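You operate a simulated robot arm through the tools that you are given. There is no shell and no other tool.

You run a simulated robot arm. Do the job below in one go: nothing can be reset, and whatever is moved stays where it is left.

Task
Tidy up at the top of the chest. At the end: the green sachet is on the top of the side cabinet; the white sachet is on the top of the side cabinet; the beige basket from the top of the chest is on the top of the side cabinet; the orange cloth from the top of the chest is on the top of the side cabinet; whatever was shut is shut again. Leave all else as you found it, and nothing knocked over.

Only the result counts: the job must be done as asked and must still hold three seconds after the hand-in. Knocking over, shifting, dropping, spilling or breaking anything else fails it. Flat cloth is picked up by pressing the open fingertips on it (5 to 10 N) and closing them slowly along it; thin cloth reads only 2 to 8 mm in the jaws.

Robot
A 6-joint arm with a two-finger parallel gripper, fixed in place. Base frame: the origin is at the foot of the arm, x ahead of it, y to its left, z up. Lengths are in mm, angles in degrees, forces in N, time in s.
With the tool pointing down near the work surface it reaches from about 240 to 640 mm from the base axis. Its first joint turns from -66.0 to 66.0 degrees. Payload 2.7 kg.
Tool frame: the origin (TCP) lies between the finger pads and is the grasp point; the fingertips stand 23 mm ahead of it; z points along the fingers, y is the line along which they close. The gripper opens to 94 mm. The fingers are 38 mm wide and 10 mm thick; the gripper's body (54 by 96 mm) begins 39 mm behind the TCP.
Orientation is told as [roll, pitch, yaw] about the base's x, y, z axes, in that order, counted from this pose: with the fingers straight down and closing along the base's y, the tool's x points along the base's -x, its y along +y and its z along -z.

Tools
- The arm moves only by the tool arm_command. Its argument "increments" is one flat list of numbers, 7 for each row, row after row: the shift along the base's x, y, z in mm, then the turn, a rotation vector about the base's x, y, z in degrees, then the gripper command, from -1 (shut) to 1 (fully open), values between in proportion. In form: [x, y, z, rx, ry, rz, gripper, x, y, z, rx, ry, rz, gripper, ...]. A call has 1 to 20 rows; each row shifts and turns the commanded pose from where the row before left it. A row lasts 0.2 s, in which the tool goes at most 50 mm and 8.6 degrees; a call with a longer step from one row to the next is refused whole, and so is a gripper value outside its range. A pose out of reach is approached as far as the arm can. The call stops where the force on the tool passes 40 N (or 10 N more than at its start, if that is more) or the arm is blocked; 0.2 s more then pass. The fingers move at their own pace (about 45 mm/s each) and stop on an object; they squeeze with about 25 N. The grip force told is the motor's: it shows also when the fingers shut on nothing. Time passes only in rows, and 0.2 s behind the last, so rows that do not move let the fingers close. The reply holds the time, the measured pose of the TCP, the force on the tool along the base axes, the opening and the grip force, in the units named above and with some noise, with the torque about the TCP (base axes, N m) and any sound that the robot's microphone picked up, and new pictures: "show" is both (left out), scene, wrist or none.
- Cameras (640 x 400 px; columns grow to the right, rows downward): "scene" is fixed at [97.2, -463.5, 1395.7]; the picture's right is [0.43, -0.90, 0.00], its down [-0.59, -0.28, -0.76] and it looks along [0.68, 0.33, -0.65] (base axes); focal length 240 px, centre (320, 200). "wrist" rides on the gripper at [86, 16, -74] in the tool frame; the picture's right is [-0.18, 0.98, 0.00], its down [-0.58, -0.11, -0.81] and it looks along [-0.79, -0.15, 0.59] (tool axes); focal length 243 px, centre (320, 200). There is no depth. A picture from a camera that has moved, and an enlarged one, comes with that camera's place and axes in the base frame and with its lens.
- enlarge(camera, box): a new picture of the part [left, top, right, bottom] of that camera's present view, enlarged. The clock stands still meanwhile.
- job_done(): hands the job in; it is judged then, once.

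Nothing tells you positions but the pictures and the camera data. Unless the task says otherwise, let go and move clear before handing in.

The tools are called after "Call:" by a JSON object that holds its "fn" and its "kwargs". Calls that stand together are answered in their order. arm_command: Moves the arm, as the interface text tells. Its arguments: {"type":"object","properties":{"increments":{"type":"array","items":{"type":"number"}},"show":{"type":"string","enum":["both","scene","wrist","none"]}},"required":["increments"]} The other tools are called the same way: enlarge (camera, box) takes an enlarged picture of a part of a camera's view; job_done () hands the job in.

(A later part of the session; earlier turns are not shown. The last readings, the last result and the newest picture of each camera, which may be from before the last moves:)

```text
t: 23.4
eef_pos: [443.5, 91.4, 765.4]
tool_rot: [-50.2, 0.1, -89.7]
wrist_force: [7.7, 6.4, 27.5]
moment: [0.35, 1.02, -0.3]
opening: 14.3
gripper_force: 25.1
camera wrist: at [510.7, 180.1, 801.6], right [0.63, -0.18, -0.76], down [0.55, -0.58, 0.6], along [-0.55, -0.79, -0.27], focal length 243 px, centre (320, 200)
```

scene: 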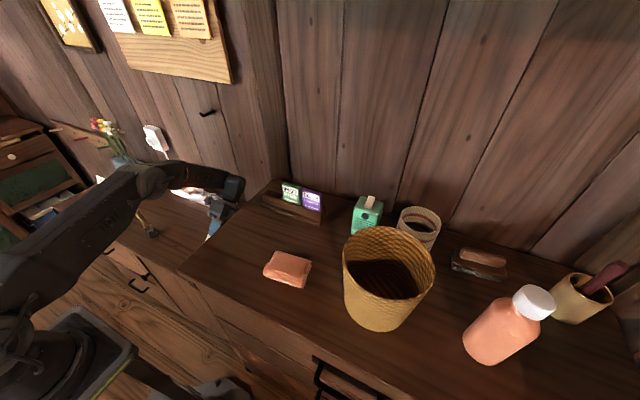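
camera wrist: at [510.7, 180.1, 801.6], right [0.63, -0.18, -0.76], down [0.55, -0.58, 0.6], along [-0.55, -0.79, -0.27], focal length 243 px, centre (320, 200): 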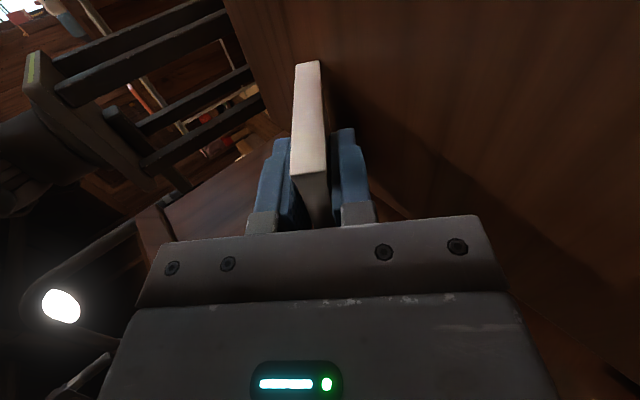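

Contact found: the sachet's bottom edge touches at TCP z≈767, so the cabinet top is at about z≈720. I ease up 2 mm, open a little, and draw back along the tool axis so the sachet lies down.

Call:
{"fn": "arm_command", "kwargs": {"increments": [0, 0, 2, 0, 0, 0, -1, 0, 0, 0, 0, 0, 0, -0.6, 0, 0, 0, 0, 0, 0, -0.38, 0, 0, 0, 0, 0, 0, -0.38], "show": "wrist"}}

Call:
{"fn": "enlarge", "kwargs": {"camera": "wrist", "box": [200, 40, 440, 240]}}

```text
t: 24.4
eef_pos: [442.0, 90.7, 765.7]
tool_rot: [-50.5, 0.0, -89.8]
wrist_force: [0.6, 0.5, 0.6]
moment: [-0.01, 0.01, -0.01]
opening: 29.3
gripper_force: 0.0
camera wrist: at [510.2, 179.7, 800.8], right [0.63, -0.18, -0.76], down [0.56, -0.58, 0.6], along [-0.55, -0.79, -0.26], focal length 243 px, centre (320, 200)
```

wrist: 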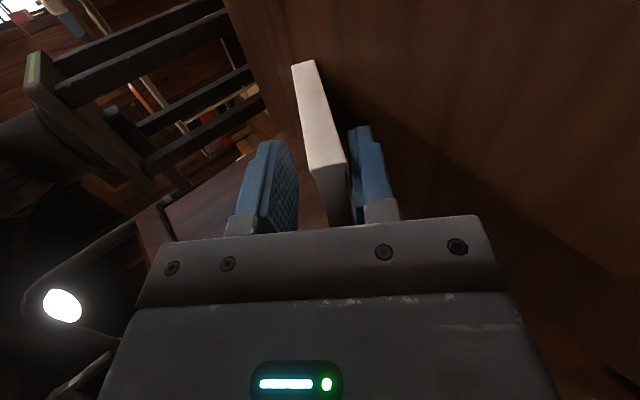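

```text
2.00 times, centred on (320, 140) of wrist
camera zoom: at [510.2, 179.7, 800.8], right [0.63, -0.18, -0.76], down [0.56, -0.58, 0.6], along [-0.55, -0.79, -0.26], focal length 485 px, centre (320, 320)
```

zoom: 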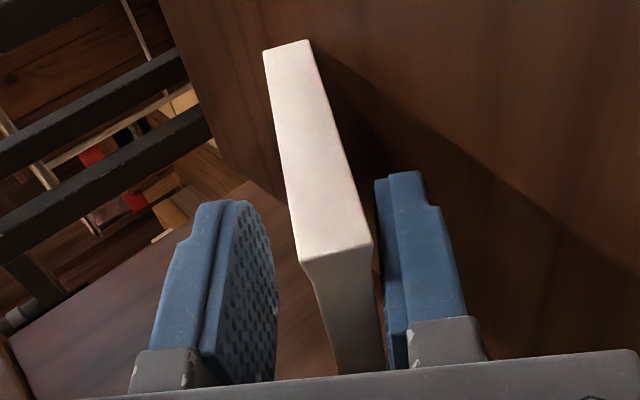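

The sachet rests on the lower finger with its bottom edge on the cabinet. I draw back along the tool axis slowly.

Call:
{"fn": "arm_command", "kwargs": {"increments": [6.2, 0, 5.1, 0, 0, 0, -0.38, 6.2, 0, 5.1, 0, 0, 0, -0.38, 6.2, 0, 5.1, 0, 0, 0, -0.38, 6.2, 0, 5.1, 0, 0, 0, -0.38, 6.2, 0, 5.1, 0, 0, 0, -0.38, 0, 0, 0, 0, 0, 0, -0.38], "show": "wrist"}}

Call:
{"fn": "enlarge", "kwargs": {"camera": "wrist", "box": [200, 0, 440, 200]}}

```text
t: 25.8
eef_pos: [473.7, 91.8, 791.7]
tool_rot: [-50.4, -0.1, -89.7]
wrist_force: [0.2, 0.2, -0.5]
moment: [-0.01, -0.01, -0.02]
opening: 29.4
gripper_force: 0.0
camera wrist: at [541.1, 180.3, 826.7], right [0.63, -0.18, -0.76], down [0.55, -0.58, 0.6], along [-0.55, -0.79, -0.26], focal length 243 px, centre (320, 200)
```

wrist: 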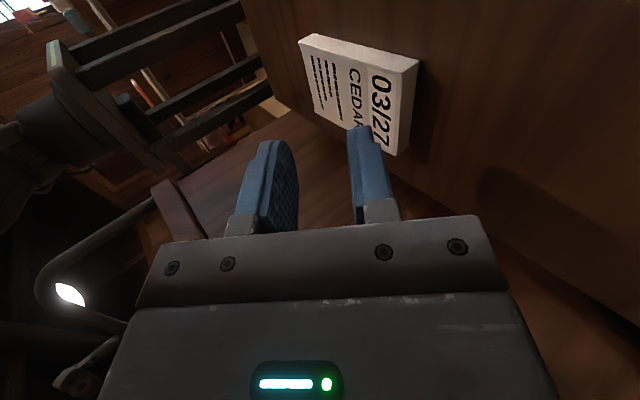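

```text
2.00 times, centred on (320, 100) of wrist
camera zoom: at [541.1, 180.3, 826.7], right [0.63, -0.18, -0.76], down [0.55, -0.58, 0.6], along [-0.55, -0.79, -0.26], focal length 485 px, centre (320, 400)
```

zoom: 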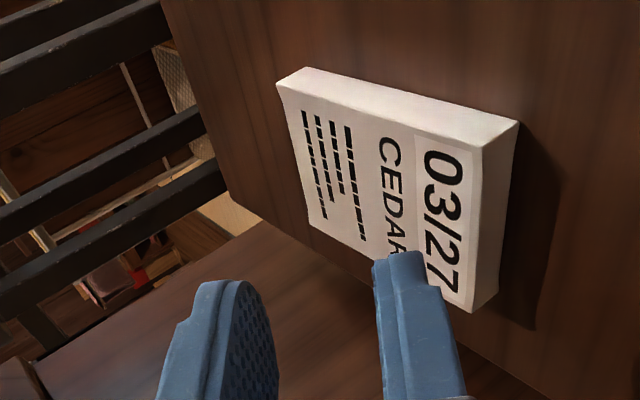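

The white sachet now lies flat, label up, around (428, 90) on the cabinet. I raise the tool, straighten it and go over the green sachet.

Call:
{"fn": "arm_command", "kwargs": {"increments": [8, 0, 10, 0, 0, 0, -0.38, 0, 0, 40, 0, 0, 0, -0.38, 0, 0, 40, 0, 0, 0, -0.38, 6, 0, 28, 0, -8, 0, -0.1, 6, 0, 28, 0, -8, 0, -0.1, 6, 0, 28, 0, -8, 0, -0.1, 6, 0, 28, 0, -8, 0, -0.1, 6, 0, 28, 0, -8, 0, -0.1, 6, 0, 28, 0, -8, 0, -0.1, 5, -20, 10, 0, -2.4, 0, -0.1, 3.5, -46, 0, 0, 0, 0, -0.1, 3.5, -46, 0, 0, 0, 0, -0.1, 3.5, -46, 0, 0, 0, 0, -0.1, 3.5, -46, 0, 0, 0, 0, -0.1, 3.5, -46, 0, 0, 0, 0, -0.1, 0, 0, 0, 0, 0, 0, -0.1], "show": "both"}}

Call:
{"fn": "enlarge", "kwargs": {"camera": "wrist", "box": [240, 0, 480, 200]}}

Call:
{"fn": "enlarge", "kwargs": {"camera": "scene", "box": [150, 140, 350, 280]}}

```text
t: 29.2
eef_pos: [543.3, -157.1, 1059.1]
tool_rot: [0.0, -0.3, -89.8]
wrist_force: [-0.7, 0.1, 0.1]
moment: [0.0, -0.01, 0.02]
opening: 42.2
gripper_force: 0.0
camera wrist: at [560.0, -69.2, 1133.8], right [0.98, -0.18, 0.0], down [-0.11, -0.58, 0.81], along [-0.15, -0.79, -0.59], focal length 243 px, centre (320, 200)
```

scene: 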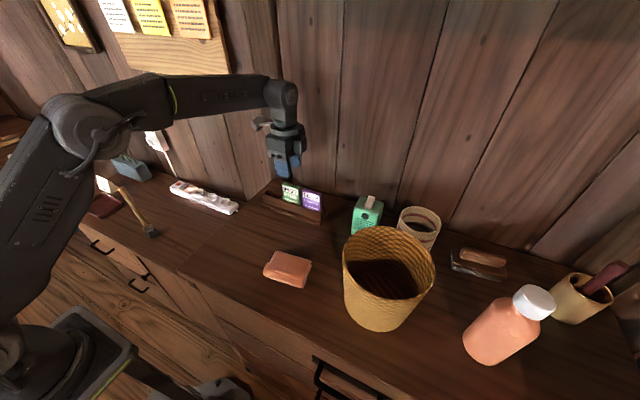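
wrist: 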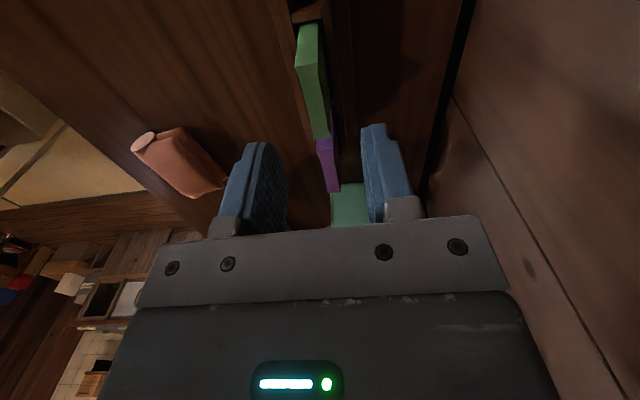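

```text
2.00 times, centred on (360, 100) of wrist
camera zoom: at [560.0, -69.2, 1133.8], right [0.98, -0.18, 0.0], down [-0.11, -0.58, 0.81], along [-0.15, -0.79, -0.59], focal length 485 px, centre (240, 400)
```

zoom: 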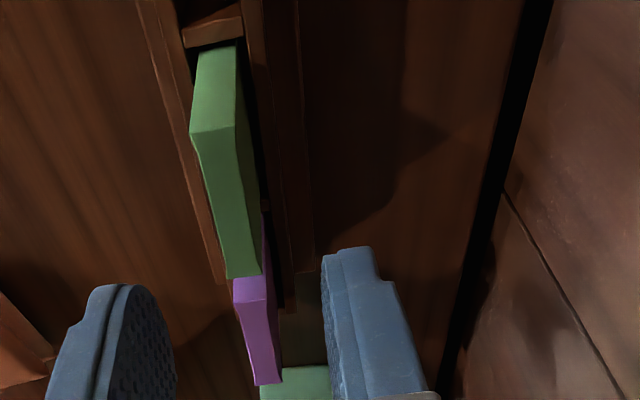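

```text
2.86 times, centred on (250, 210) of scene
camera zoom: at [97.2, -463.5, 1395.7], right [0.43, -0.9, 0.0], down [-0.59, -0.28, -0.76], along [0.68, 0.33, -0.65], focal length 687 px, centre (520, 171)
```

zoom: 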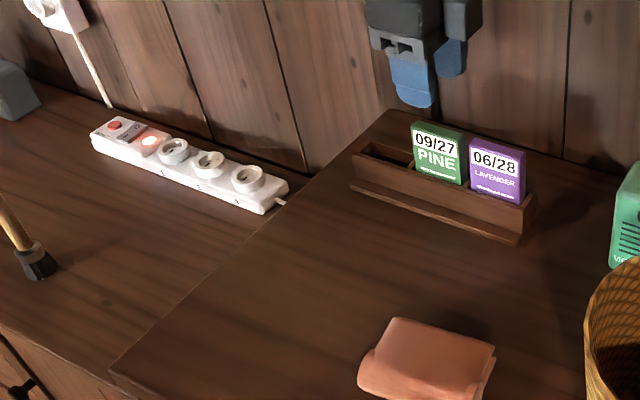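

The rack is unmoved with green and purple in place; the green sachet centre is at about (540, -158). I go down around it.

Call:
{"fn": "arm_command", "kwargs": {"increments": [-3.4, -1.4, -21, 0, 0, 0, -0.1, 0, 0, -21, 0, 0, 0, -0.1, 0, 0, -21, 0, 0, 0, -0.1, 0, 0, -20.5, 0, 0, 0, -0.1, 0, 0, 0, 0, 0, 0, -0.62, 0, 0, 0, 0, 0, 0, -0.62, 0, 0, 0, 0, 0, 0, -0.62], "show": "both"}}

Call:
{"fn": "enlarge", "kwargs": {"camera": "wrist", "box": [240, 80, 400, 230]}}

Call:
{"fn": "enlarge", "kwargs": {"camera": "scene", "box": [240, 140, 360, 215]}}

```text
t: 30.8
eef_pos: [537.3, -160.2, 974.7]
tool_rot: [-0.1, -0.3, -89.8]
wrist_force: [0.0, 0.6, -0.2]
moment: [-0.03, -0.02, -0.02]
opening: 18.0
gripper_force: 0.2
camera wrist: at [553.7, -71.6, 1049.9], right [0.98, -0.18, 0.0], down [-0.11, -0.58, 0.81], along [-0.15, -0.79, -0.59], focal length 243 px, centre (320, 200)
```

scene: 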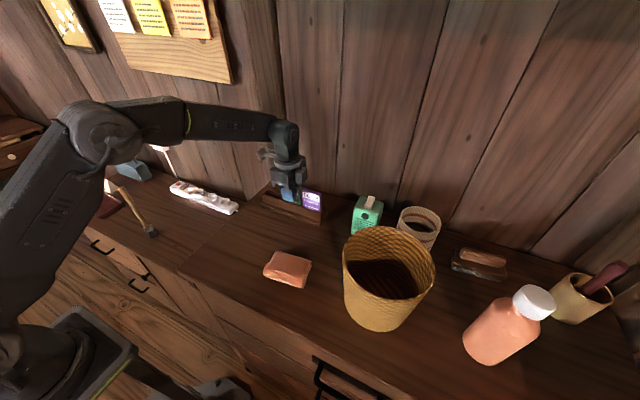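
wrist: 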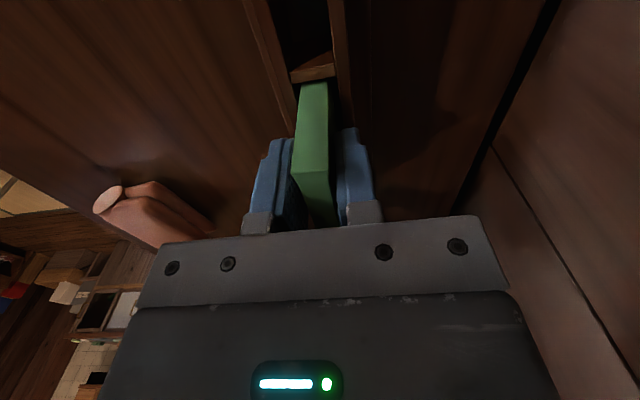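

```text
2.67 times, centred on (320, 155) of wrist
camera zoom: at [553.7, -71.6, 1049.9], right [0.98, -0.18, 0.0], down [-0.11, -0.58, 0.81], along [-0.15, -0.79, -0.59], focal length 647 px, centre (320, 320)
```

zoom: 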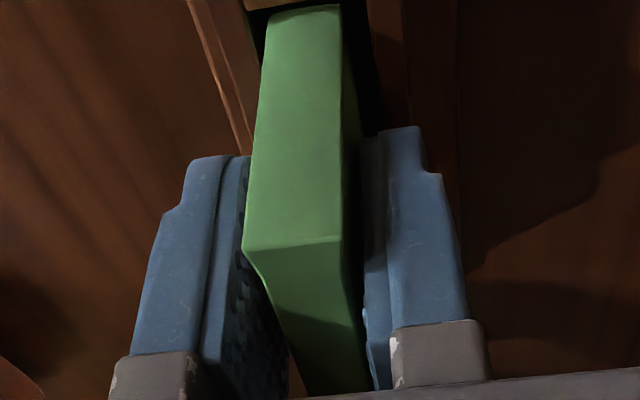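

```text
5.33 times, centred on (300, 178) of scene
camera zoom: at [97.2, -463.5, 1395.7], right [0.43, -0.9, 0.0], down [-0.59, -0.28, -0.76], along [0.68, 0.33, -0.65], focal length 1282 px, centre (427, 320)
```

zoom: 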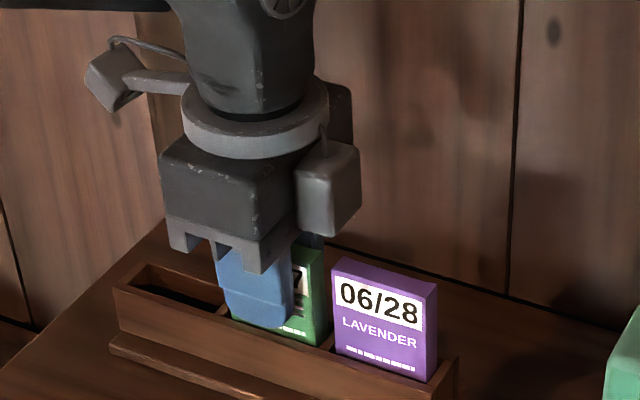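

The sachet sits about 2 mm toward the back pad; I shift +2 mm, then close.

Call:
{"fn": "arm_command", "kwargs": {"increments": [2.0, 0, 0, 0, 0, 0, -0.62, 0, 0, 0, 0, 0, 0, -0.75, 0, 0, 0, 0, 0, 0, -1, 0, 0, 0, 0, 0, 0, -1, 0, 0, 0, 0, 0, 0, -1], "show": "wrist"}}

```text
t: 32.0
eef_pos: [538.1, -159.2, 975.7]
tool_rot: [-0.1, -0.2, -89.9]
wrist_force: [0.0, -0.7, 0.6]
moment: [0.01, -0.05, 0.04]
opening: 13.1
gripper_force: 24.8
camera wrist: at [555.5, -71.8, 1049.6], right [0.98, -0.18, 0.0], down [-0.11, -0.58, 0.81], along [-0.15, -0.79, -0.59], focal length 243 px, centre (320, 200)
```

wrist: 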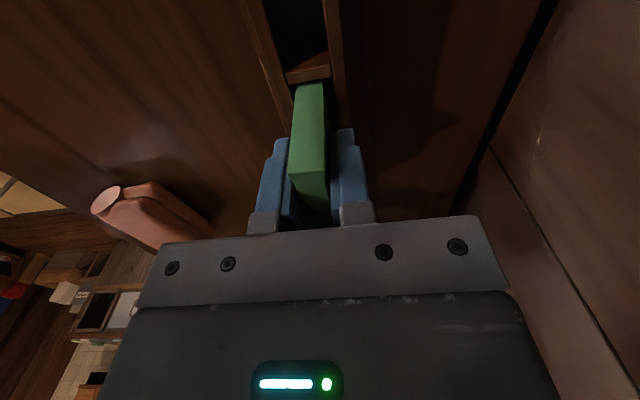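

Gripped. I lift, carry to y≈160 over the cabinet and tilt back as before.

Call:
{"fn": "arm_command", "kwargs": {"increments": [0, 0, 6, 0, 0, 0, -1, 0, 0, 8, 0, 0, 0, -1, 0, 0, 10, 0, 0, 0, -1, 0, 0, 12, 0, 0, 0, -1, 0, 0, 12, 0, 0, 0, -1, 0, 0, 12, 0, 0, 0, -1, 0, 0, 15, 0, 0, 0, -1, -12.5, 45, 2, 0, 0, 0, -1, -12.5, 45, 2, 0, 0, 0, -1, -12.5, 45, 2, 0, 0, 0, -1, -12.5, 45, 2, 0, 0, 0, -1, -12.5, 45, 0, 0, 0, 0, -1, -12.5, 45, 0, 0, 0, 0, -1, -12.5, 45, 0, 0, 0, 0, -1, -2, 1, -28, 0, 8.4, 0, -1, -2, 1, -28, 0, 8.4, 0, -1, -2, 1, -28, 0, 8.4, 0, -1, -2, 1, -28, 0, 8.4, 0, -1, -2, 1, -28, 0, 8.4, 0, -1, -2, 1, -28, 0, 8.4, 0, -1], "show": "both"}}

Call:
{"fn": "enlarge", "kwargs": {"camera": "scene", "box": [100, 120, 340, 280]}}

```text
t: 36.2
eef_pos: [436.6, 160.5, 891.8]
tool_rot: [-50.5, 0.0, -89.8]
wrist_force: [0.7, 0.6, 0.2]
moment: [-0.02, -0.02, 0.02]
opening: 13.2
gripper_force: 25.2
camera wrist: at [504.7, 248.6, 926.2], right [0.63, -0.18, -0.76], down [0.56, -0.58, 0.6], along [-0.55, -0.79, -0.26], focal length 243 px, centre (320, 200)
```

scene: 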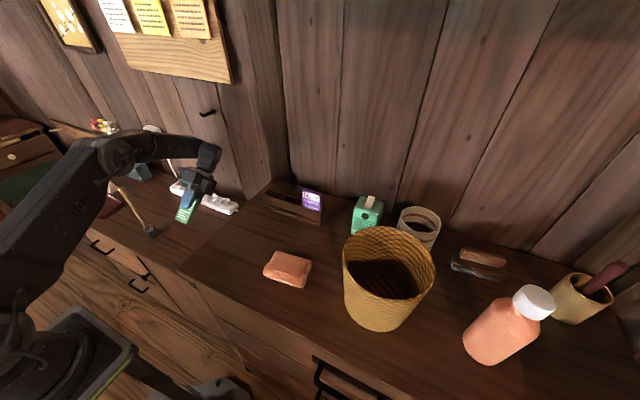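
wrist: 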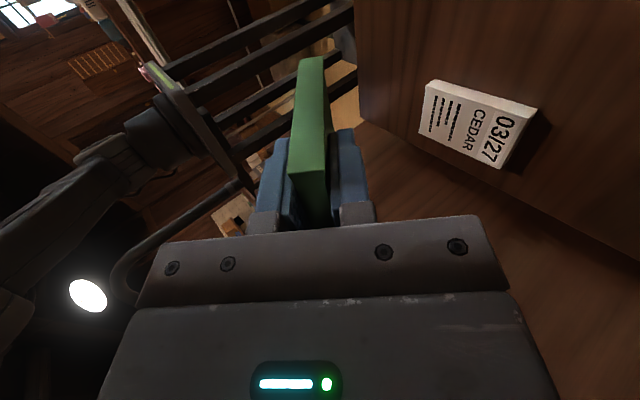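

```text
2.50 times, centred on (220, 200) of scene
camera zoom: at [97.2, -463.5, 1395.7], right [0.43, -0.9, 0.0], down [-0.59, -0.28, -0.76], along [0.68, 0.33, -0.65], focal length 601 px, centre (570, 200)
```

zoom: 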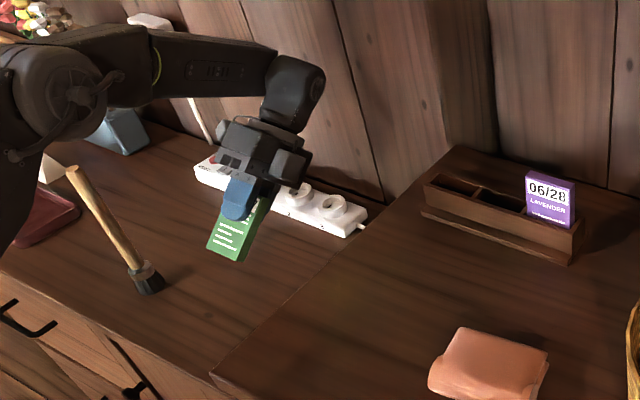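

Green sachet hangs over the free spot beside the white one. I lower it to near contact, then feel in small steps.

Call:
{"fn": "arm_command", "kwargs": {"increments": [1, 0, -25, 0, 0, 0, -1, 1, 0, -25, 0, 0, 0, -1, 1, 0, -25, 0, 0, 0, -1, 0, 0, -25, 0, 0, 0, -1, 0, 0, -15, 0, 0, 0, -1, 0, 0, -5, 0, 0, 0, -1, 0, 0, 0, 0, 0, 0, -1], "show": "none"}}

Call:
{"fn": "arm_command", "kwargs": {"increments": [0, 0, -1.5, 0, 0, 0, -1, 0, 0, -1, 0, 0, 0, -1, 0, 0, 0, 0, 0, 0, -1], "show": "none"}}

```text
t: 37.8
eef_pos: [441.0, 160.0, 771.7]
tool_rot: [-50.4, 0.0, -89.8]
wrist_force: [-0.8, 0.0, 0.5]
moment: [0.03, 0.0, 0.02]
opening: 13.4
gripper_force: 25.4
```

```text
t: 38.6
eef_pos: [440.8, 159.9, 769.8]
tool_rot: [-50.4, 0.0, -89.8]
wrist_force: [-0.2, -0.2, 0.4]
moment: [0.02, 0.0, -0.01]
opening: 13.2
gripper_force: 24.9
```

Call:
{"fn": "arm_command", "kwargs": {"increments": [0, 0, -1, 0, 0, 0, -1, 0, 0, -0.5, 0, 0, 0, -1, 0, 0, 0, 0, 0, 0, -1], "show": "none"}}

Call:
{"fn": "arm_command", "kwargs": {"increments": [0, 0, -0.8, 0, 0, 0, -1, 0, 0, 0, 0, 0, 0, -1], "show": "none"}}

```text
t: 39.4
eef_pos: [441.9, 160.7, 768.0]
tool_rot: [-50.4, 0.0, -89.7]
wrist_force: [1.4, -0.9, 5.2]
moment: [-0.11, 0.24, 0.05]
opening: 13.4
gripper_force: 24.9
```

```text
t: 40.0
eef_pos: [442.2, 160.7, 767.4]
tool_rot: [-50.3, 0.1, -89.8]
wrist_force: [1.4, -2.0, 14.8]
moment: [-0.16, 0.6, 0.04]
opening: 13.5
gripper_force: 25.2
```

Touching now. I ease up slightly, open a little and draw back along the tool axis.

Call:
{"fn": "arm_command", "kwargs": {"increments": [0, 0, 0.8, 0, 0, 0, -1, 0, 0, 0, 0, 0, 0, -0.6, 0, 0, 0, 0, 0, 0, -0.38, 0, 0, 0, 0, 0, 0, -0.38, 6.2, 0, 5.1, 0, 0, 0, -0.38, 6.2, 0, 5.1, 0, 0, 0, -0.38, 6.2, 0, 5.1, 0, 0, 0, -0.38, 6.2, 0, 5.1, 0, 0, 0, -0.38, 6.2, 0, 5.1, 0, 0, 0, -0.38, 0, 0, 0, 0, 0, 0, -0.38], "show": "both"}}

Call:
{"fn": "enlarge", "kwargs": {"camera": "scene", "box": [100, 160, 260, 280]}}

```text
t: 42.2
eef_pos: [468.6, 159.7, 794.0]
tool_rot: [-50.3, 0.1, -89.8]
wrist_force: [0.2, -0.3, 0.4]
moment: [0.0, -0.01, 0.0]
opening: 29.1
gripper_force: 0.1
out of reach, approached as far as the arm can: row 9
camera wrist: at [536.4, 248.4, 829.7], right [0.63, -0.18, -0.76], down [0.55, -0.58, 0.6], along [-0.55, -0.79, -0.26], focal length 243 px, centre (320, 200)
```

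scene: 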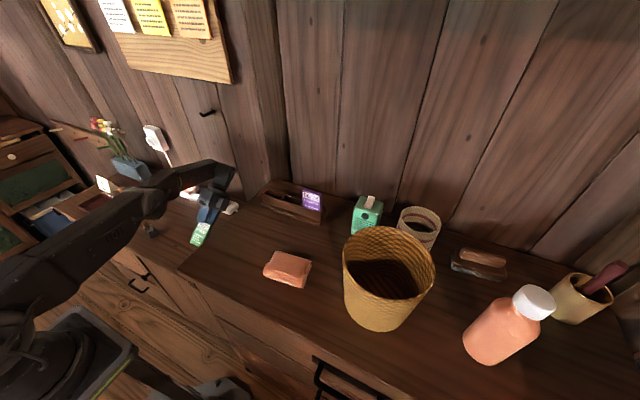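
wrist: 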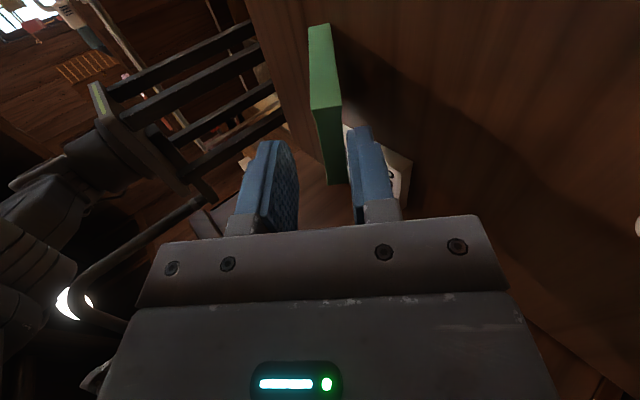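

```text
3.33 times, centred on (180, 220) of scene
camera zoom: at [97.2, -463.5, 1395.7], right [0.43, -0.9, 0.0], down [-0.59, -0.28, -0.76], along [0.68, 0.33, -0.65], focal length 801 px, centre (787, 133)
```

zoom: 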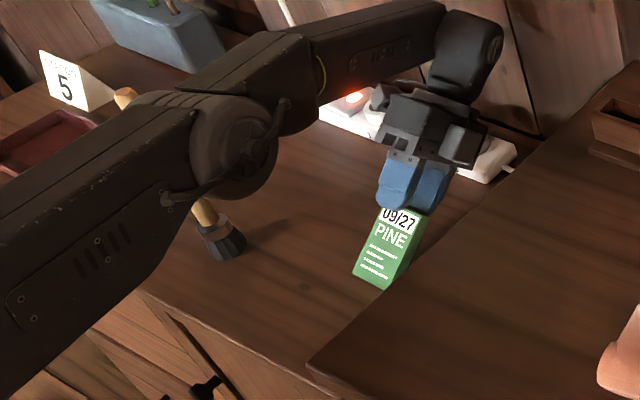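

The arm reached its limit while the sachet's top end still leans on the very tip of the lower finger. I'll reduce the tilt a little while moving on in +x so it slips off and lies down.

Call:
{"fn": "arm_command", "kwargs": {"increments": [4, 0, 2, 0, -4, 0, -0.38, 4, 0, 2, 0, -4, 0, -0.38, 4, 0, 2, 0, -4, 0, -0.38, 4, 0, 2, 0, -4, 0, -0.38, 0, 0, 0, 0, 0, 0, -0.38], "show": "both"}}

Call:
{"fn": "enlarge", "kwargs": {"camera": "scene", "box": [100, 160, 260, 280]}}

```text
t: 43.4
eef_pos: [485.0, 160.4, 800.5]
tool_rot: [-34.4, 0.0, -89.7]
wrist_force: [-0.6, 0.8, 0.5]
moment: [0.03, -0.01, -0.01]
opening: 29.3
gripper_force: 0.0
camera wrist: at [540.1, 249.3, 853.3], right [0.81, -0.18, -0.56], down [0.37, -0.58, 0.73], along [-0.45, -0.79, -0.4], focal length 243 px, centre (320, 200)
```

scene: 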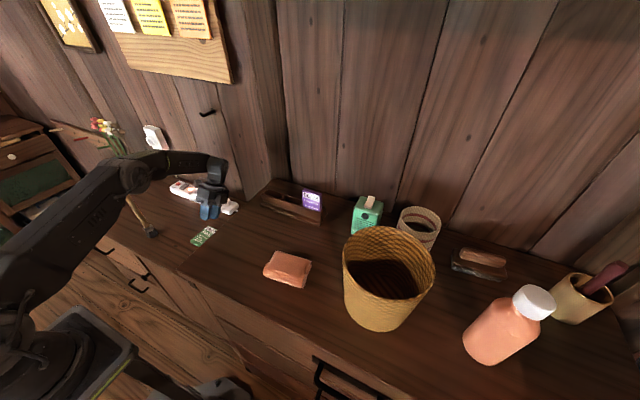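
wrist: 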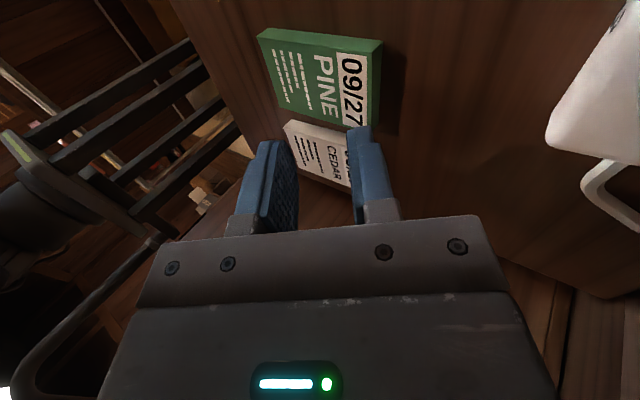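

```text
3.33 times, centred on (180, 220) of scene
camera zoom: at [97.2, -463.5, 1395.7], right [0.43, -0.9, 0.0], down [-0.59, -0.28, -0.76], along [0.68, 0.33, -0.65], focal length 801 px, centre (787, 133)
```

zoom: 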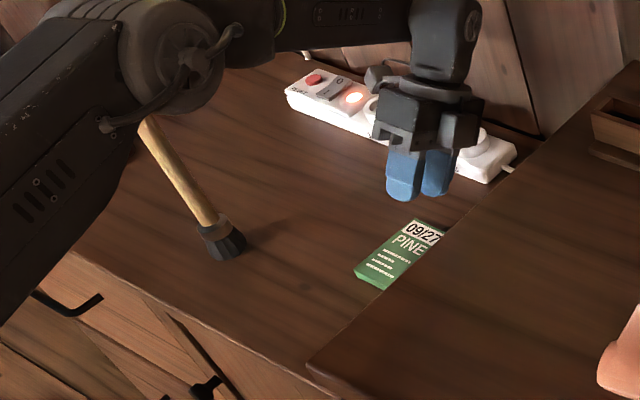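

Green lies flat at about (420, 160). Both sachets are on the cabinet. Next I raise and go above the orange cloth to look closer.

Call:
{"fn": "arm_command", "kwargs": {"increments": [0, 0, 40, 0, 0, 0, -0.38, 0, 0, 45, 0, 0, 0, -0.38, -5, 0, 38, 0, -8, 0, 0.2, -5, 0, 38, 0, -8, 0, 0.6, -5, 0, 38, 0, -8, 0, 1, -5, 0, 38, 0, -8, 0, 1, -5, -10, 15, 0, -2.4, 0, 1, -13.5, -41, 0, 0, 0, 0, 1, -13.5, -41, 0, 0, 0, 0, 1, -13.5, -41, 0, 0, 0, 0, 1, -13.5, -41, 0, 0, 0, 0, 1, -13.5, -41, 0, 0, 0, 0, 1, -13.5, -41, 0, 0, 0, 0, 1, -13.5, -41, 0, 0, 0, 0, 1, -13.5, -41, 0, 0, 0, 0, 1, 0, 0, 0, 0, 0, 0, 1], "show": "both"}}

Call:
{"fn": "enlarge", "kwargs": {"camera": "wrist", "box": [200, 20, 440, 220]}}

Call:
{"fn": "enlarge", "kwargs": {"camera": "scene", "box": [240, 230, 340, 300]}}

```text
t: 46.8
eef_pos: [350.2, -177.2, 1051.9]
tool_rot: [0.0, -0.3, -89.9]
wrist_force: [0.4, 0.3, 0.5]
moment: [-0.02, 0.0, -0.02]
opening: 94.1
gripper_force: 0.1
camera wrist: at [366.0, -88.7, 1126.2], right [0.98, -0.18, 0.0], down [-0.11, -0.58, 0.81], along [-0.15, -0.79, -0.59], focal length 243 px, centre (320, 200)
```

scene: 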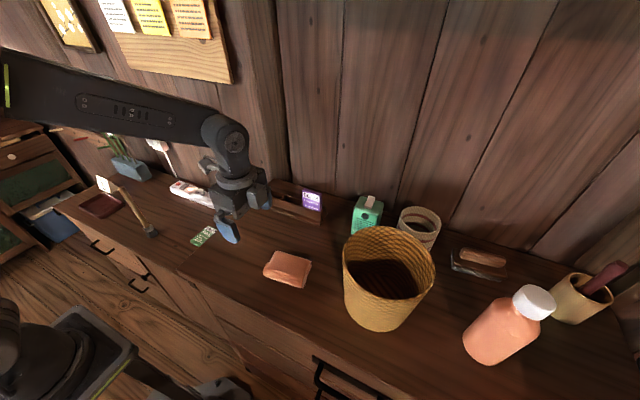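
wrist: 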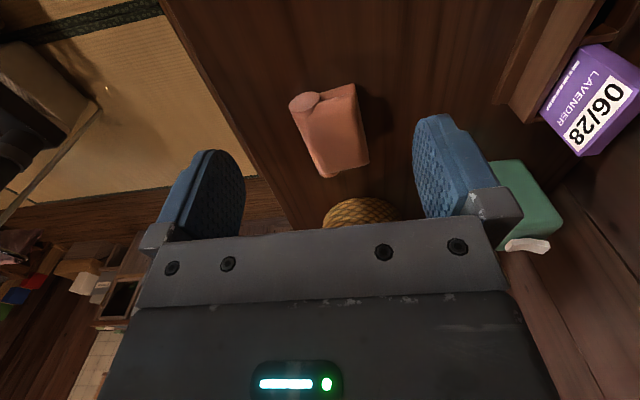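

```text
2.00 times, centred on (320, 120) of wrist
camera zoom: at [366.0, -88.7, 1126.2], right [0.98, -0.18, 0.0], down [-0.11, -0.58, 0.81], along [-0.15, -0.79, -0.59], focal length 485 px, centre (320, 360)
```

zoom: 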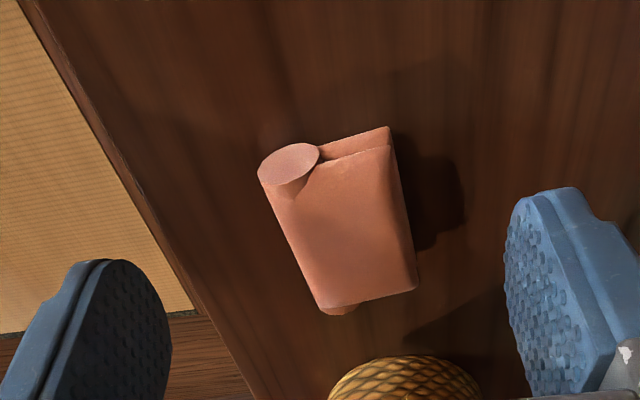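

```text
5.71 times, centred on (290, 265) of scene
camera zoom: at [97.2, -463.5, 1395.7], right [0.43, -0.9, 0.0], down [-0.59, -0.28, -0.76], along [0.68, 0.33, -0.65], focal length 1373 px, centre (491, -171)
```

zoom: 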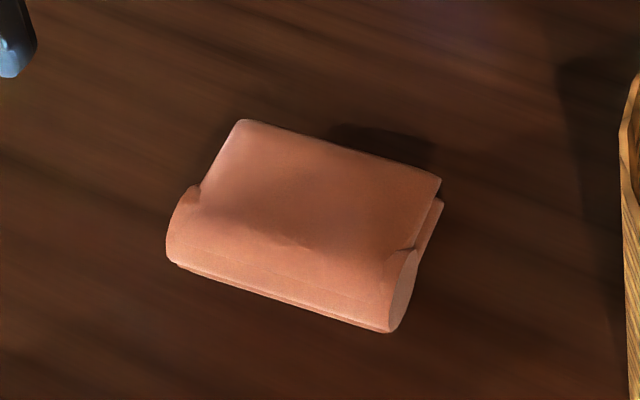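

The cloth is a folded pad with a rolled front edge, about 100 × 66 mm centred near (350, -258), turned about 7°. I'll straddle its narrow side with the open fingers: move above and align the yaw.

Call:
{"fn": "arm_command", "kwargs": {"increments": [0, -27, -15, 0, 0, 3.5, 1, 0, -27, -15, 0, 0, 3.5, 1, 0, -27, -15, 0, 0, 0, 1, 0, 0, 0, 0, 0, 0, 1], "show": "both"}}

Call:
{"fn": "enlarge", "kwargs": {"camera": "wrist", "box": [200, 20, 440, 220]}}

Call:
{"fn": "enlarge", "kwargs": {"camera": "scene", "box": [220, 200, 340, 300]}}

```text
t: 47.8
eef_pos: [348.2, -254.0, 1006.7]
tool_rot: [0.1, -0.2, -82.7]
wrist_force: [0.0, 0.9, -0.3]
moment: [0.02, 0.0, 0.0]
opening: 93.9
gripper_force: 0.1
camera wrist: at [353.9, -165.0, 1081.0], right [1.0, -0.06, 0.0], down [-0.03, -0.59, 0.81], along [-0.05, -0.81, -0.59], focal length 243 px, centre (320, 200)
```

scene: 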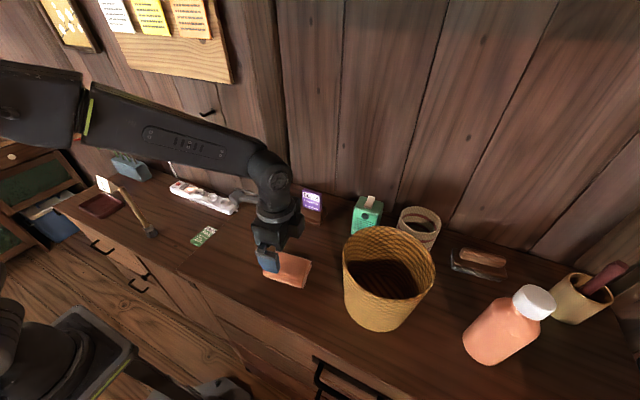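
wrist: 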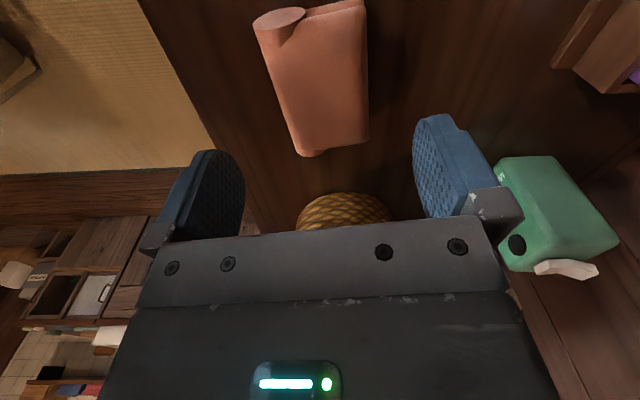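

```text
2.00 times, centred on (320, 120) of wrist
camera zoom: at [353.9, -165.0, 1081.0], right [1.0, -0.06, 0.0], down [-0.03, -0.59, 0.81], along [-0.05, -0.81, -0.59], focal length 485 px, centre (320, 360)
```

zoom: 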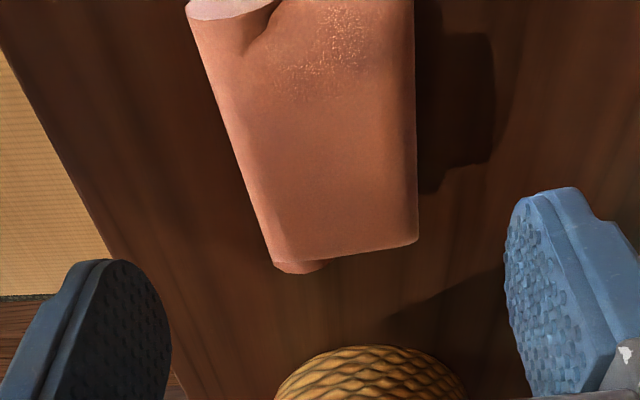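

```text
4.00 times, centred on (280, 250) of scene
camera zoom: at [97.2, -463.5, 1395.7], right [0.43, -0.9, 0.0], down [-0.59, -0.28, -0.76], along [0.68, 0.33, -0.65], focal length 961 px, centre (480, 0)
```

zoom: 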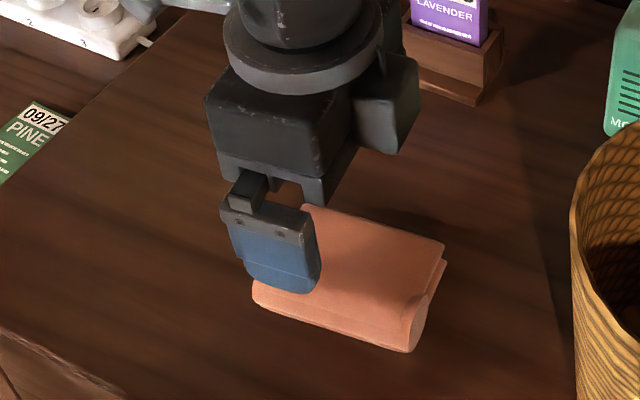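

Cloth is centred at about (349.5, -260) with long axis aligned to the fingers' width. I lower with the fingers straddling it.

Call:
{"fn": "arm_command", "kwargs": {"increments": [1.2, -6, -18, 0, 0, 0, 1, 0, 0, -20, 0, 0, 0, 1, 0, 0, -20, 0, 0, 0, 1, 0, 0, -12, 0, 0, 0, 1, 0, 0, 0, 0, 0, 0, 1], "show": "both"}}

Call:
{"fn": "enlarge", "kwargs": {"camera": "scene", "box": [220, 210, 340, 310]}}

```text
t: 49.0
eef_pos: [350.5, -262.9, 936.9]
tool_rot: [0.0, -0.2, -82.9]
wrist_force: [0.5, 0.8, 0.4]
moment: [-0.01, -0.02, 0.02]
opening: 94.0
gripper_force: 0.0
camera wrist: at [356.8, -173.9, 1011.6], right [1.0, -0.06, 0.0], down [-0.03, -0.59, 0.81], along [-0.05, -0.81, -0.59], focal length 243 px, centre (320, 200)
```

scene: 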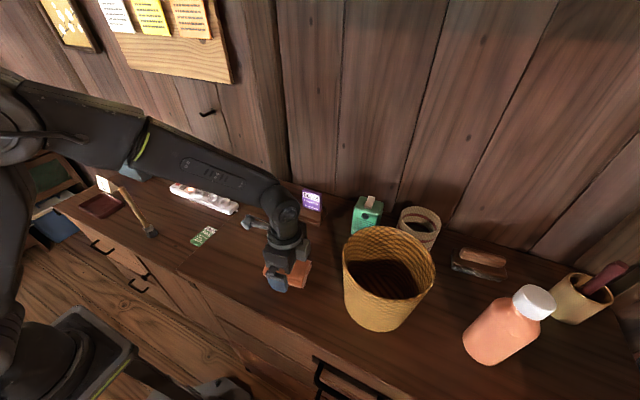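
wrist: 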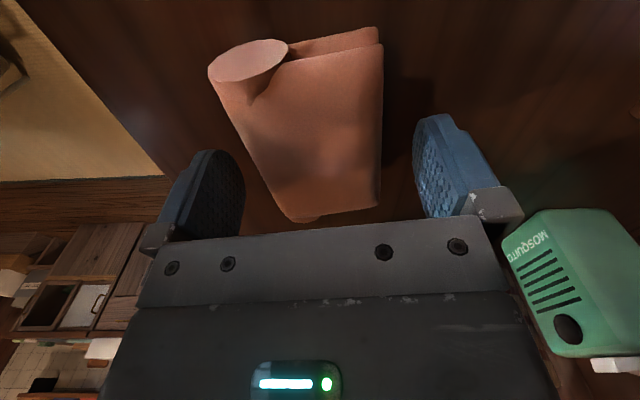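

```text
4.00 times, centred on (280, 260) of scene
camera zoom: at [97.2, -463.5, 1395.7], right [0.43, -0.9, 0.0], down [-0.59, -0.28, -0.76], along [0.68, 0.33, -0.65], focal length 961 px, centre (480, -40)
```

zoom: 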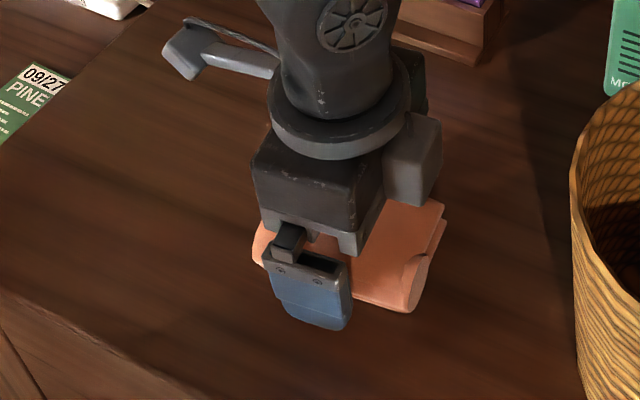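

The cloth is between the fingers. I shift 3 mm back toward -x, lower a little further, and check for surface contact.

Call:
{"fn": "arm_command", "kwargs": {"increments": [-3.5, 1, -4, 0, 0, 0, 1, 0, 0, -3, 0, 0, 0, 1, 0, 0, 0, 0, 0, 0, 1], "show": "none"}}

Call:
{"fn": "arm_command", "kwargs": {"increments": [0, 0, -2, 0, 0, 0, 1, 0, 0, 0, 0, 0, 0, 1], "show": "wrist"}}

```text
t: 49.8
eef_pos: [347.2, -263.9, 930.8]
tool_rot: [-0.1, -0.2, -82.8]
wrist_force: [0.2, -1.2, -0.4]
moment: [-0.02, 0.02, -0.01]
opening: 94.1
gripper_force: 0.1
```

```text
t: 50.4
eef_pos: [347.9, -263.2, 929.6]
tool_rot: [-0.1, -0.2, -82.8]
wrist_force: [0.2, 0.0, -1.0]
moment: [0.01, 0.01, 0.01]
opening: 94.1
gripper_force: 0.0
camera wrist: at [353.8, -173.2, 1003.2], right [1.0, -0.06, 0.0], down [-0.03, -0.59, 0.81], along [-0.05, -0.81, -0.59], focal length 243 px, centre (320, 200)
```

wrist: 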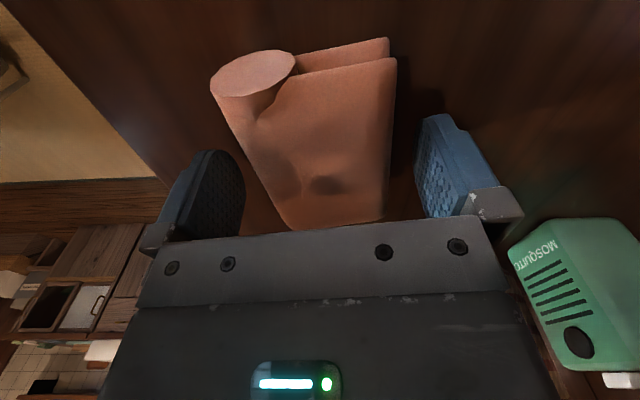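

No contact with the chest yet (tips a few mm above it). Now I close slowly on the cloth.

Call:
{"fn": "arm_command", "kwargs": {"increments": [0, 0, 0, 0, 0, 0, 0.8, 0, 0, 0, 0, 0, 0, 0.6, 0, 0, 0, 0, 0, 0, 0.45, 0, 0, 0, 0, 0, 0, 0.35, 0, 0, 0, 0, 0, 0, 0.25, 0, 0, 0, 0, 0, 0, 0.15, 0, 0, 0, 0, 0, 0, 0.15], "show": "wrist"}}

```text
t: 52.0
eef_pos: [347.5, -263.3, 929.5]
tool_rot: [-0.1, -0.2, -82.8]
wrist_force: [0.0, -0.9, 0.8]
moment: [0.0, -0.02, -0.03]
opening: 67.2
gripper_force: 25.1
camera wrist: at [353.8, -173.2, 1003.3], right [1.0, -0.06, 0.0], down [-0.03, -0.59, 0.81], along [-0.05, -0.81, -0.59], focal length 243 px, centre (320, 200)
```

wrist: 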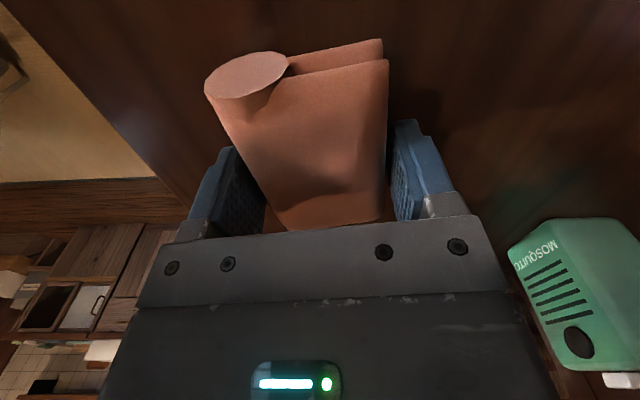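

The fingers stopped at 67 mm with 25 N, so it is held as a block. I lift it gently and check.

Call:
{"fn": "arm_command", "kwargs": {"increments": [0, 0, 0, 0, 0, 0, -0.2, 0, 0, 5, 0, 0, 0, -0.5, 0, 0, 10, 0, 0, 0, -1, 0, 0, 15, 0, 0, 0, -1, 0, 0, 20, 0, 0, 0, -1, 0, 0, 0, 0, 0, 0, -1], "show": "both"}}

Call:
{"fn": "enlarge", "kwargs": {"camera": "scene", "box": [220, 200, 340, 300]}}

```text
t: 53.4
eef_pos: [348.5, -264.9, 980.6]
tool_rot: [-0.1, -0.1, -82.8]
wrist_force: [-1.0, 0.2, -1.1]
moment: [0.0, 0.02, -0.02]
opening: 67.1
gripper_force: 25.2
camera wrist: at [354.2, -175.5, 1054.1], right [1.0, -0.06, 0.0], down [-0.03, -0.59, 0.81], along [-0.05, -0.81, -0.59], focal length 243 px, centre (320, 200)
```

scene: 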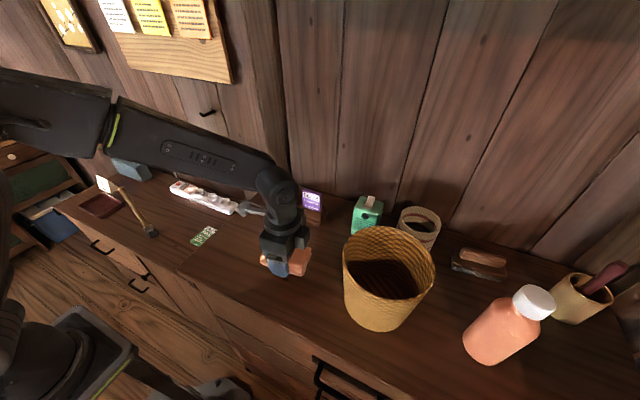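
wrist: 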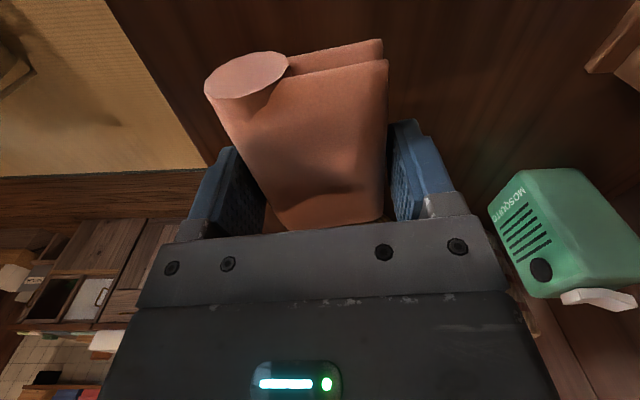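

```text
4.00 times, centred on (280, 250) of scene
camera zoom: at [97.2, -463.5, 1395.7], right [0.43, -0.9, 0.0], down [-0.59, -0.28, -0.76], along [0.68, 0.33, -0.65], focal length 961 px, centre (480, 0)
```

zoom: 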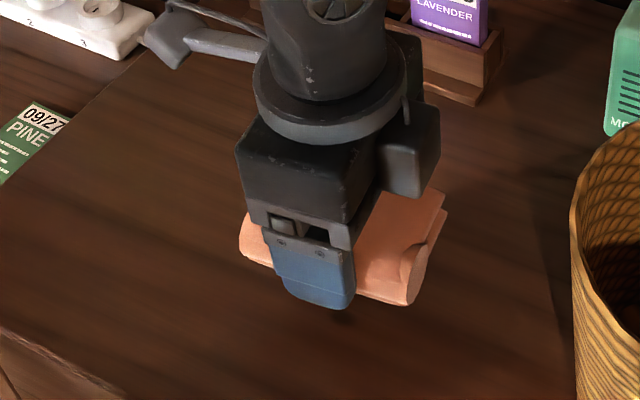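

The cloth is held firmly. I'll carry it high over the rack to the cabinet area behind the white sachet, about (530, 85), and look before lowering.

Call:
{"fn": "arm_command", "kwargs": {"increments": [0, 0, 40, 0, 0, 0, -1, 0, 0, 40, 0, 0, 0, -1, 20.4, 38.9, 0, 0, 0, -0.8, -1, 20.4, 38.9, 0, 0, 0, -0.8, -1, 20.4, 38.9, 0, 0, 0, -0.8, -1, 20.4, 38.9, 0, 0, 0, -0.8, -1, 20.4, 38.9, 0, 0, 0, -0.8, -1, 20.4, 38.9, 0, 0, 0, -0.8, -1, 20.4, 38.9, 0, 0, 0, -0.8, -1, 20.4, 38.9, 0, 0, 0, -0.8, -1, 20.4, 38.9, 0, 0, 0, -0.8, -1, 0, 0, 0, 0, 0, 0, -1], "show": "both"}}

Call:
{"fn": "enlarge", "kwargs": {"camera": "scene", "box": [120, 120, 340, 280]}}

```text
t: 56.0
eef_pos: [533.6, 84.3, 1058.1]
tool_rot: [0.0, -0.2, -90.0]
wrist_force: [0.0, -0.5, -0.7]
moment: [-0.02, 0.01, 0.01]
opening: 67.3
gripper_force: 25.0
camera wrist: at [550.3, 172.7, 1132.3], right [0.98, -0.19, 0.0], down [-0.11, -0.58, 0.81], along [-0.15, -0.79, -0.59], focal length 243 px, centre (320, 200)
```

scene: 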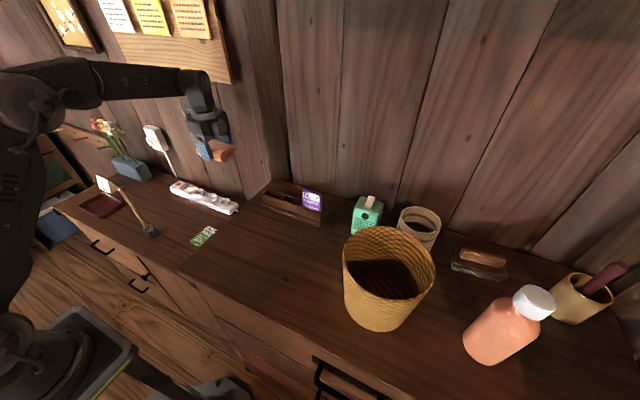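
wrist: 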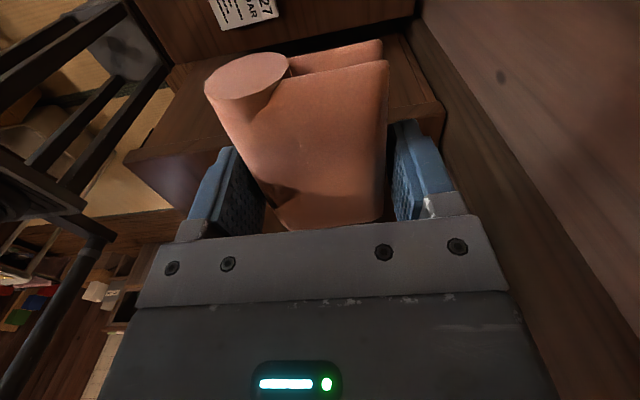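

```text
2.50 times, centred on (230, 200) of scene
camera zoom: at [97.2, -463.5, 1395.7], right [0.43, -0.9, 0.0], down [-0.59, -0.28, -0.76], along [0.68, 0.33, -0.65], focal length 601 px, centre (545, 200)
```

zoom: 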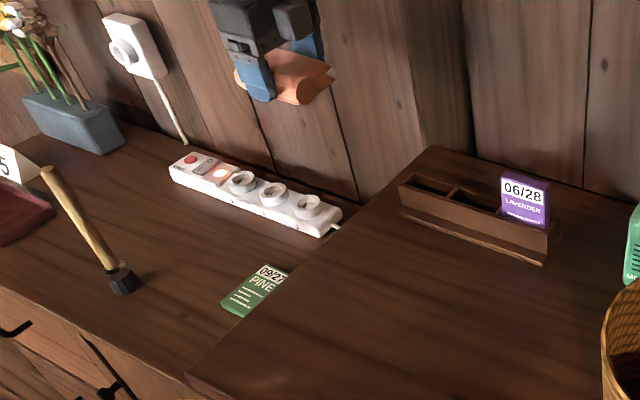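

Clear path. I lower it toward the cabinet to z≈790 and look again.

Call:
{"fn": "arm_command", "kwargs": {"increments": [-2, 0, -40, 0, 0, 0, -1, -2, 0, -40, 0, 0, 0, -1, -1, 0, -40, 0, 0, 0, -1, 0, 0, -40, 0, 0, 0, -1, 0, 0, -40, 0, 0, 0, -1, 0, 0, -40, 0, 0, 0, -1, 0, 0, -25, 0, 0, 0, -1, 0, 0, 0, 0, 0, 0, -1], "show": "both"}}

Call:
{"fn": "enlarge", "kwargs": {"camera": "scene", "box": [160, 150, 300, 260]}}

```text
t: 57.8
eef_pos: [527.1, 83.7, 792.3]
tool_rot: [0.0, -0.2, -90.0]
wrist_force: [0.2, 0.6, 0.0]
moment: [-0.01, -0.03, 0.0]
opening: 67.3
gripper_force: 25.7
camera wrist: at [543.6, 172.8, 867.0], right [0.98, -0.18, 0.0], down [-0.11, -0.58, 0.81], along [-0.15, -0.79, -0.59], focal length 243 px, centre (320, 200)
```

scene: 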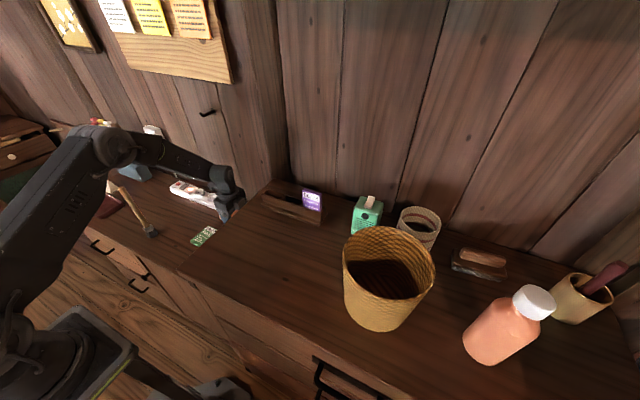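
wrist: 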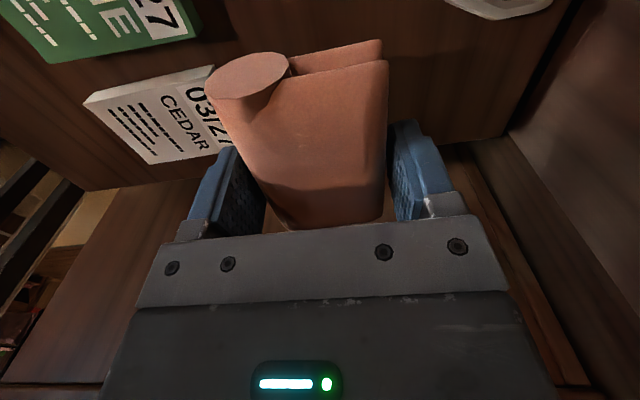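

```text
3.64 times, centred on (230, 205) of scene
camera zoom: at [97.2, -463.5, 1395.7], right [0.43, -0.9, 0.0], down [-0.59, -0.28, -0.76], along [0.68, 0.33, -0.65], focal length 874 px, centre (647, 182)
```

zoom: 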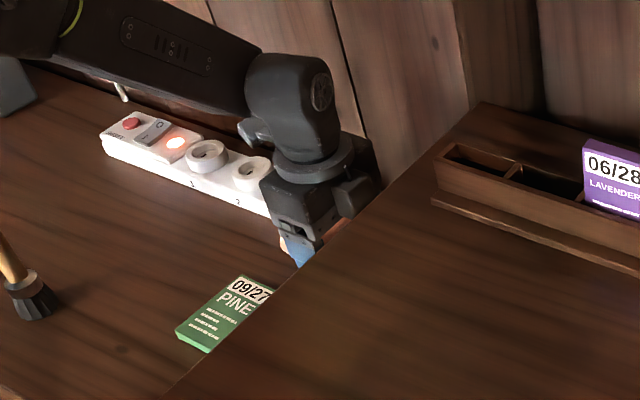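

The white sachet's end is close to the front finger line, so I shift 6 mm further back, then lower to near the surface.

Call:
{"fn": "arm_command", "kwargs": {"increments": [3, -2, 0, 0, 0, 0, -1, 3, -2, 0, 0, 0, 0, -1, 0, 0, -15, 0, 0, 0, -1, 0, 0, -15, 0, 0, 0, -1, 0, 0, -6, 0, 0, 0, -1, 0, 0, 0, 0, 0, 0, -1], "show": "wrist"}}

Call:
{"fn": "arm_command", "kwargs": {"increments": [0, 0, -3, 0, 0, 0, -1, 0, 0, -2, 0, 0, 0, -1, 0, 0, 0, 0, 0, 0, -1], "show": "none"}}

```text
t: 59.2
eef_pos: [532.9, 80.8, 758.7]
tool_rot: [0.0, -0.2, -90.1]
wrist_force: [0.0, -1.6, -0.5]
moment: [0.03, 0.01, 0.01]
opening: 67.3
gripper_force: 24.9
camera wrist: at [549.7, 169.3, 832.0], right [0.98, -0.18, 0.0], down [-0.11, -0.58, 0.81], along [-0.15, -0.79, -0.59], focal length 243 px, centre (320, 200)
```

wrist: 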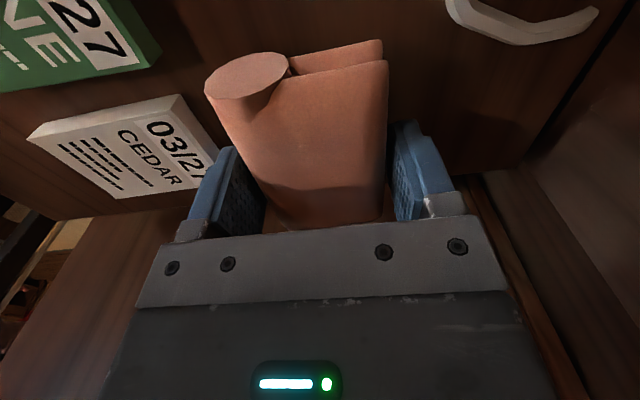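

```text
t: 60.0
eef_pos: [532.1, 81.7, 754.2]
tool_rot: [0.1, -0.2, -89.9]
wrist_force: [0.5, 0.0, -1.0]
moment: [0.02, -0.01, 0.02]
opening: 67.2
gripper_force: 25.2
```

Call:
{"fn": "arm_command", "kwargs": {"increments": [0, 0, -2, 0, 0, 0, -1, 0, 0, -2, 0, 0, 0, -1, 0, 0, 0, 0, 0, 0, -1], "show": "none"}}

Call:
{"fn": "arm_command", "kwargs": {"increments": [0, 0, -1.5, 0, 0, 0, -1, 0, 0, 0, 0, 0, 0, -1], "show": "none"}}

```text
t: 60.8
eef_pos: [532.2, 82.5, 749.0]
tool_rot: [-0.1, -0.2, -90.0]
wrist_force: [-0.1, 0.2, -0.8]
moment: [0.01, 0.0, -0.02]
opening: 67.1
gripper_force: 24.8
```

```text
t: 61.4
eef_pos: [532.9, 81.8, 749.2]
tool_rot: [0.0, -0.2, -90.0]
wrist_force: [-3.9, -2.0, 11.9]
moment: [-0.05, 0.1, 0.0]
opening: 67.3
gripper_force: 25.0
```

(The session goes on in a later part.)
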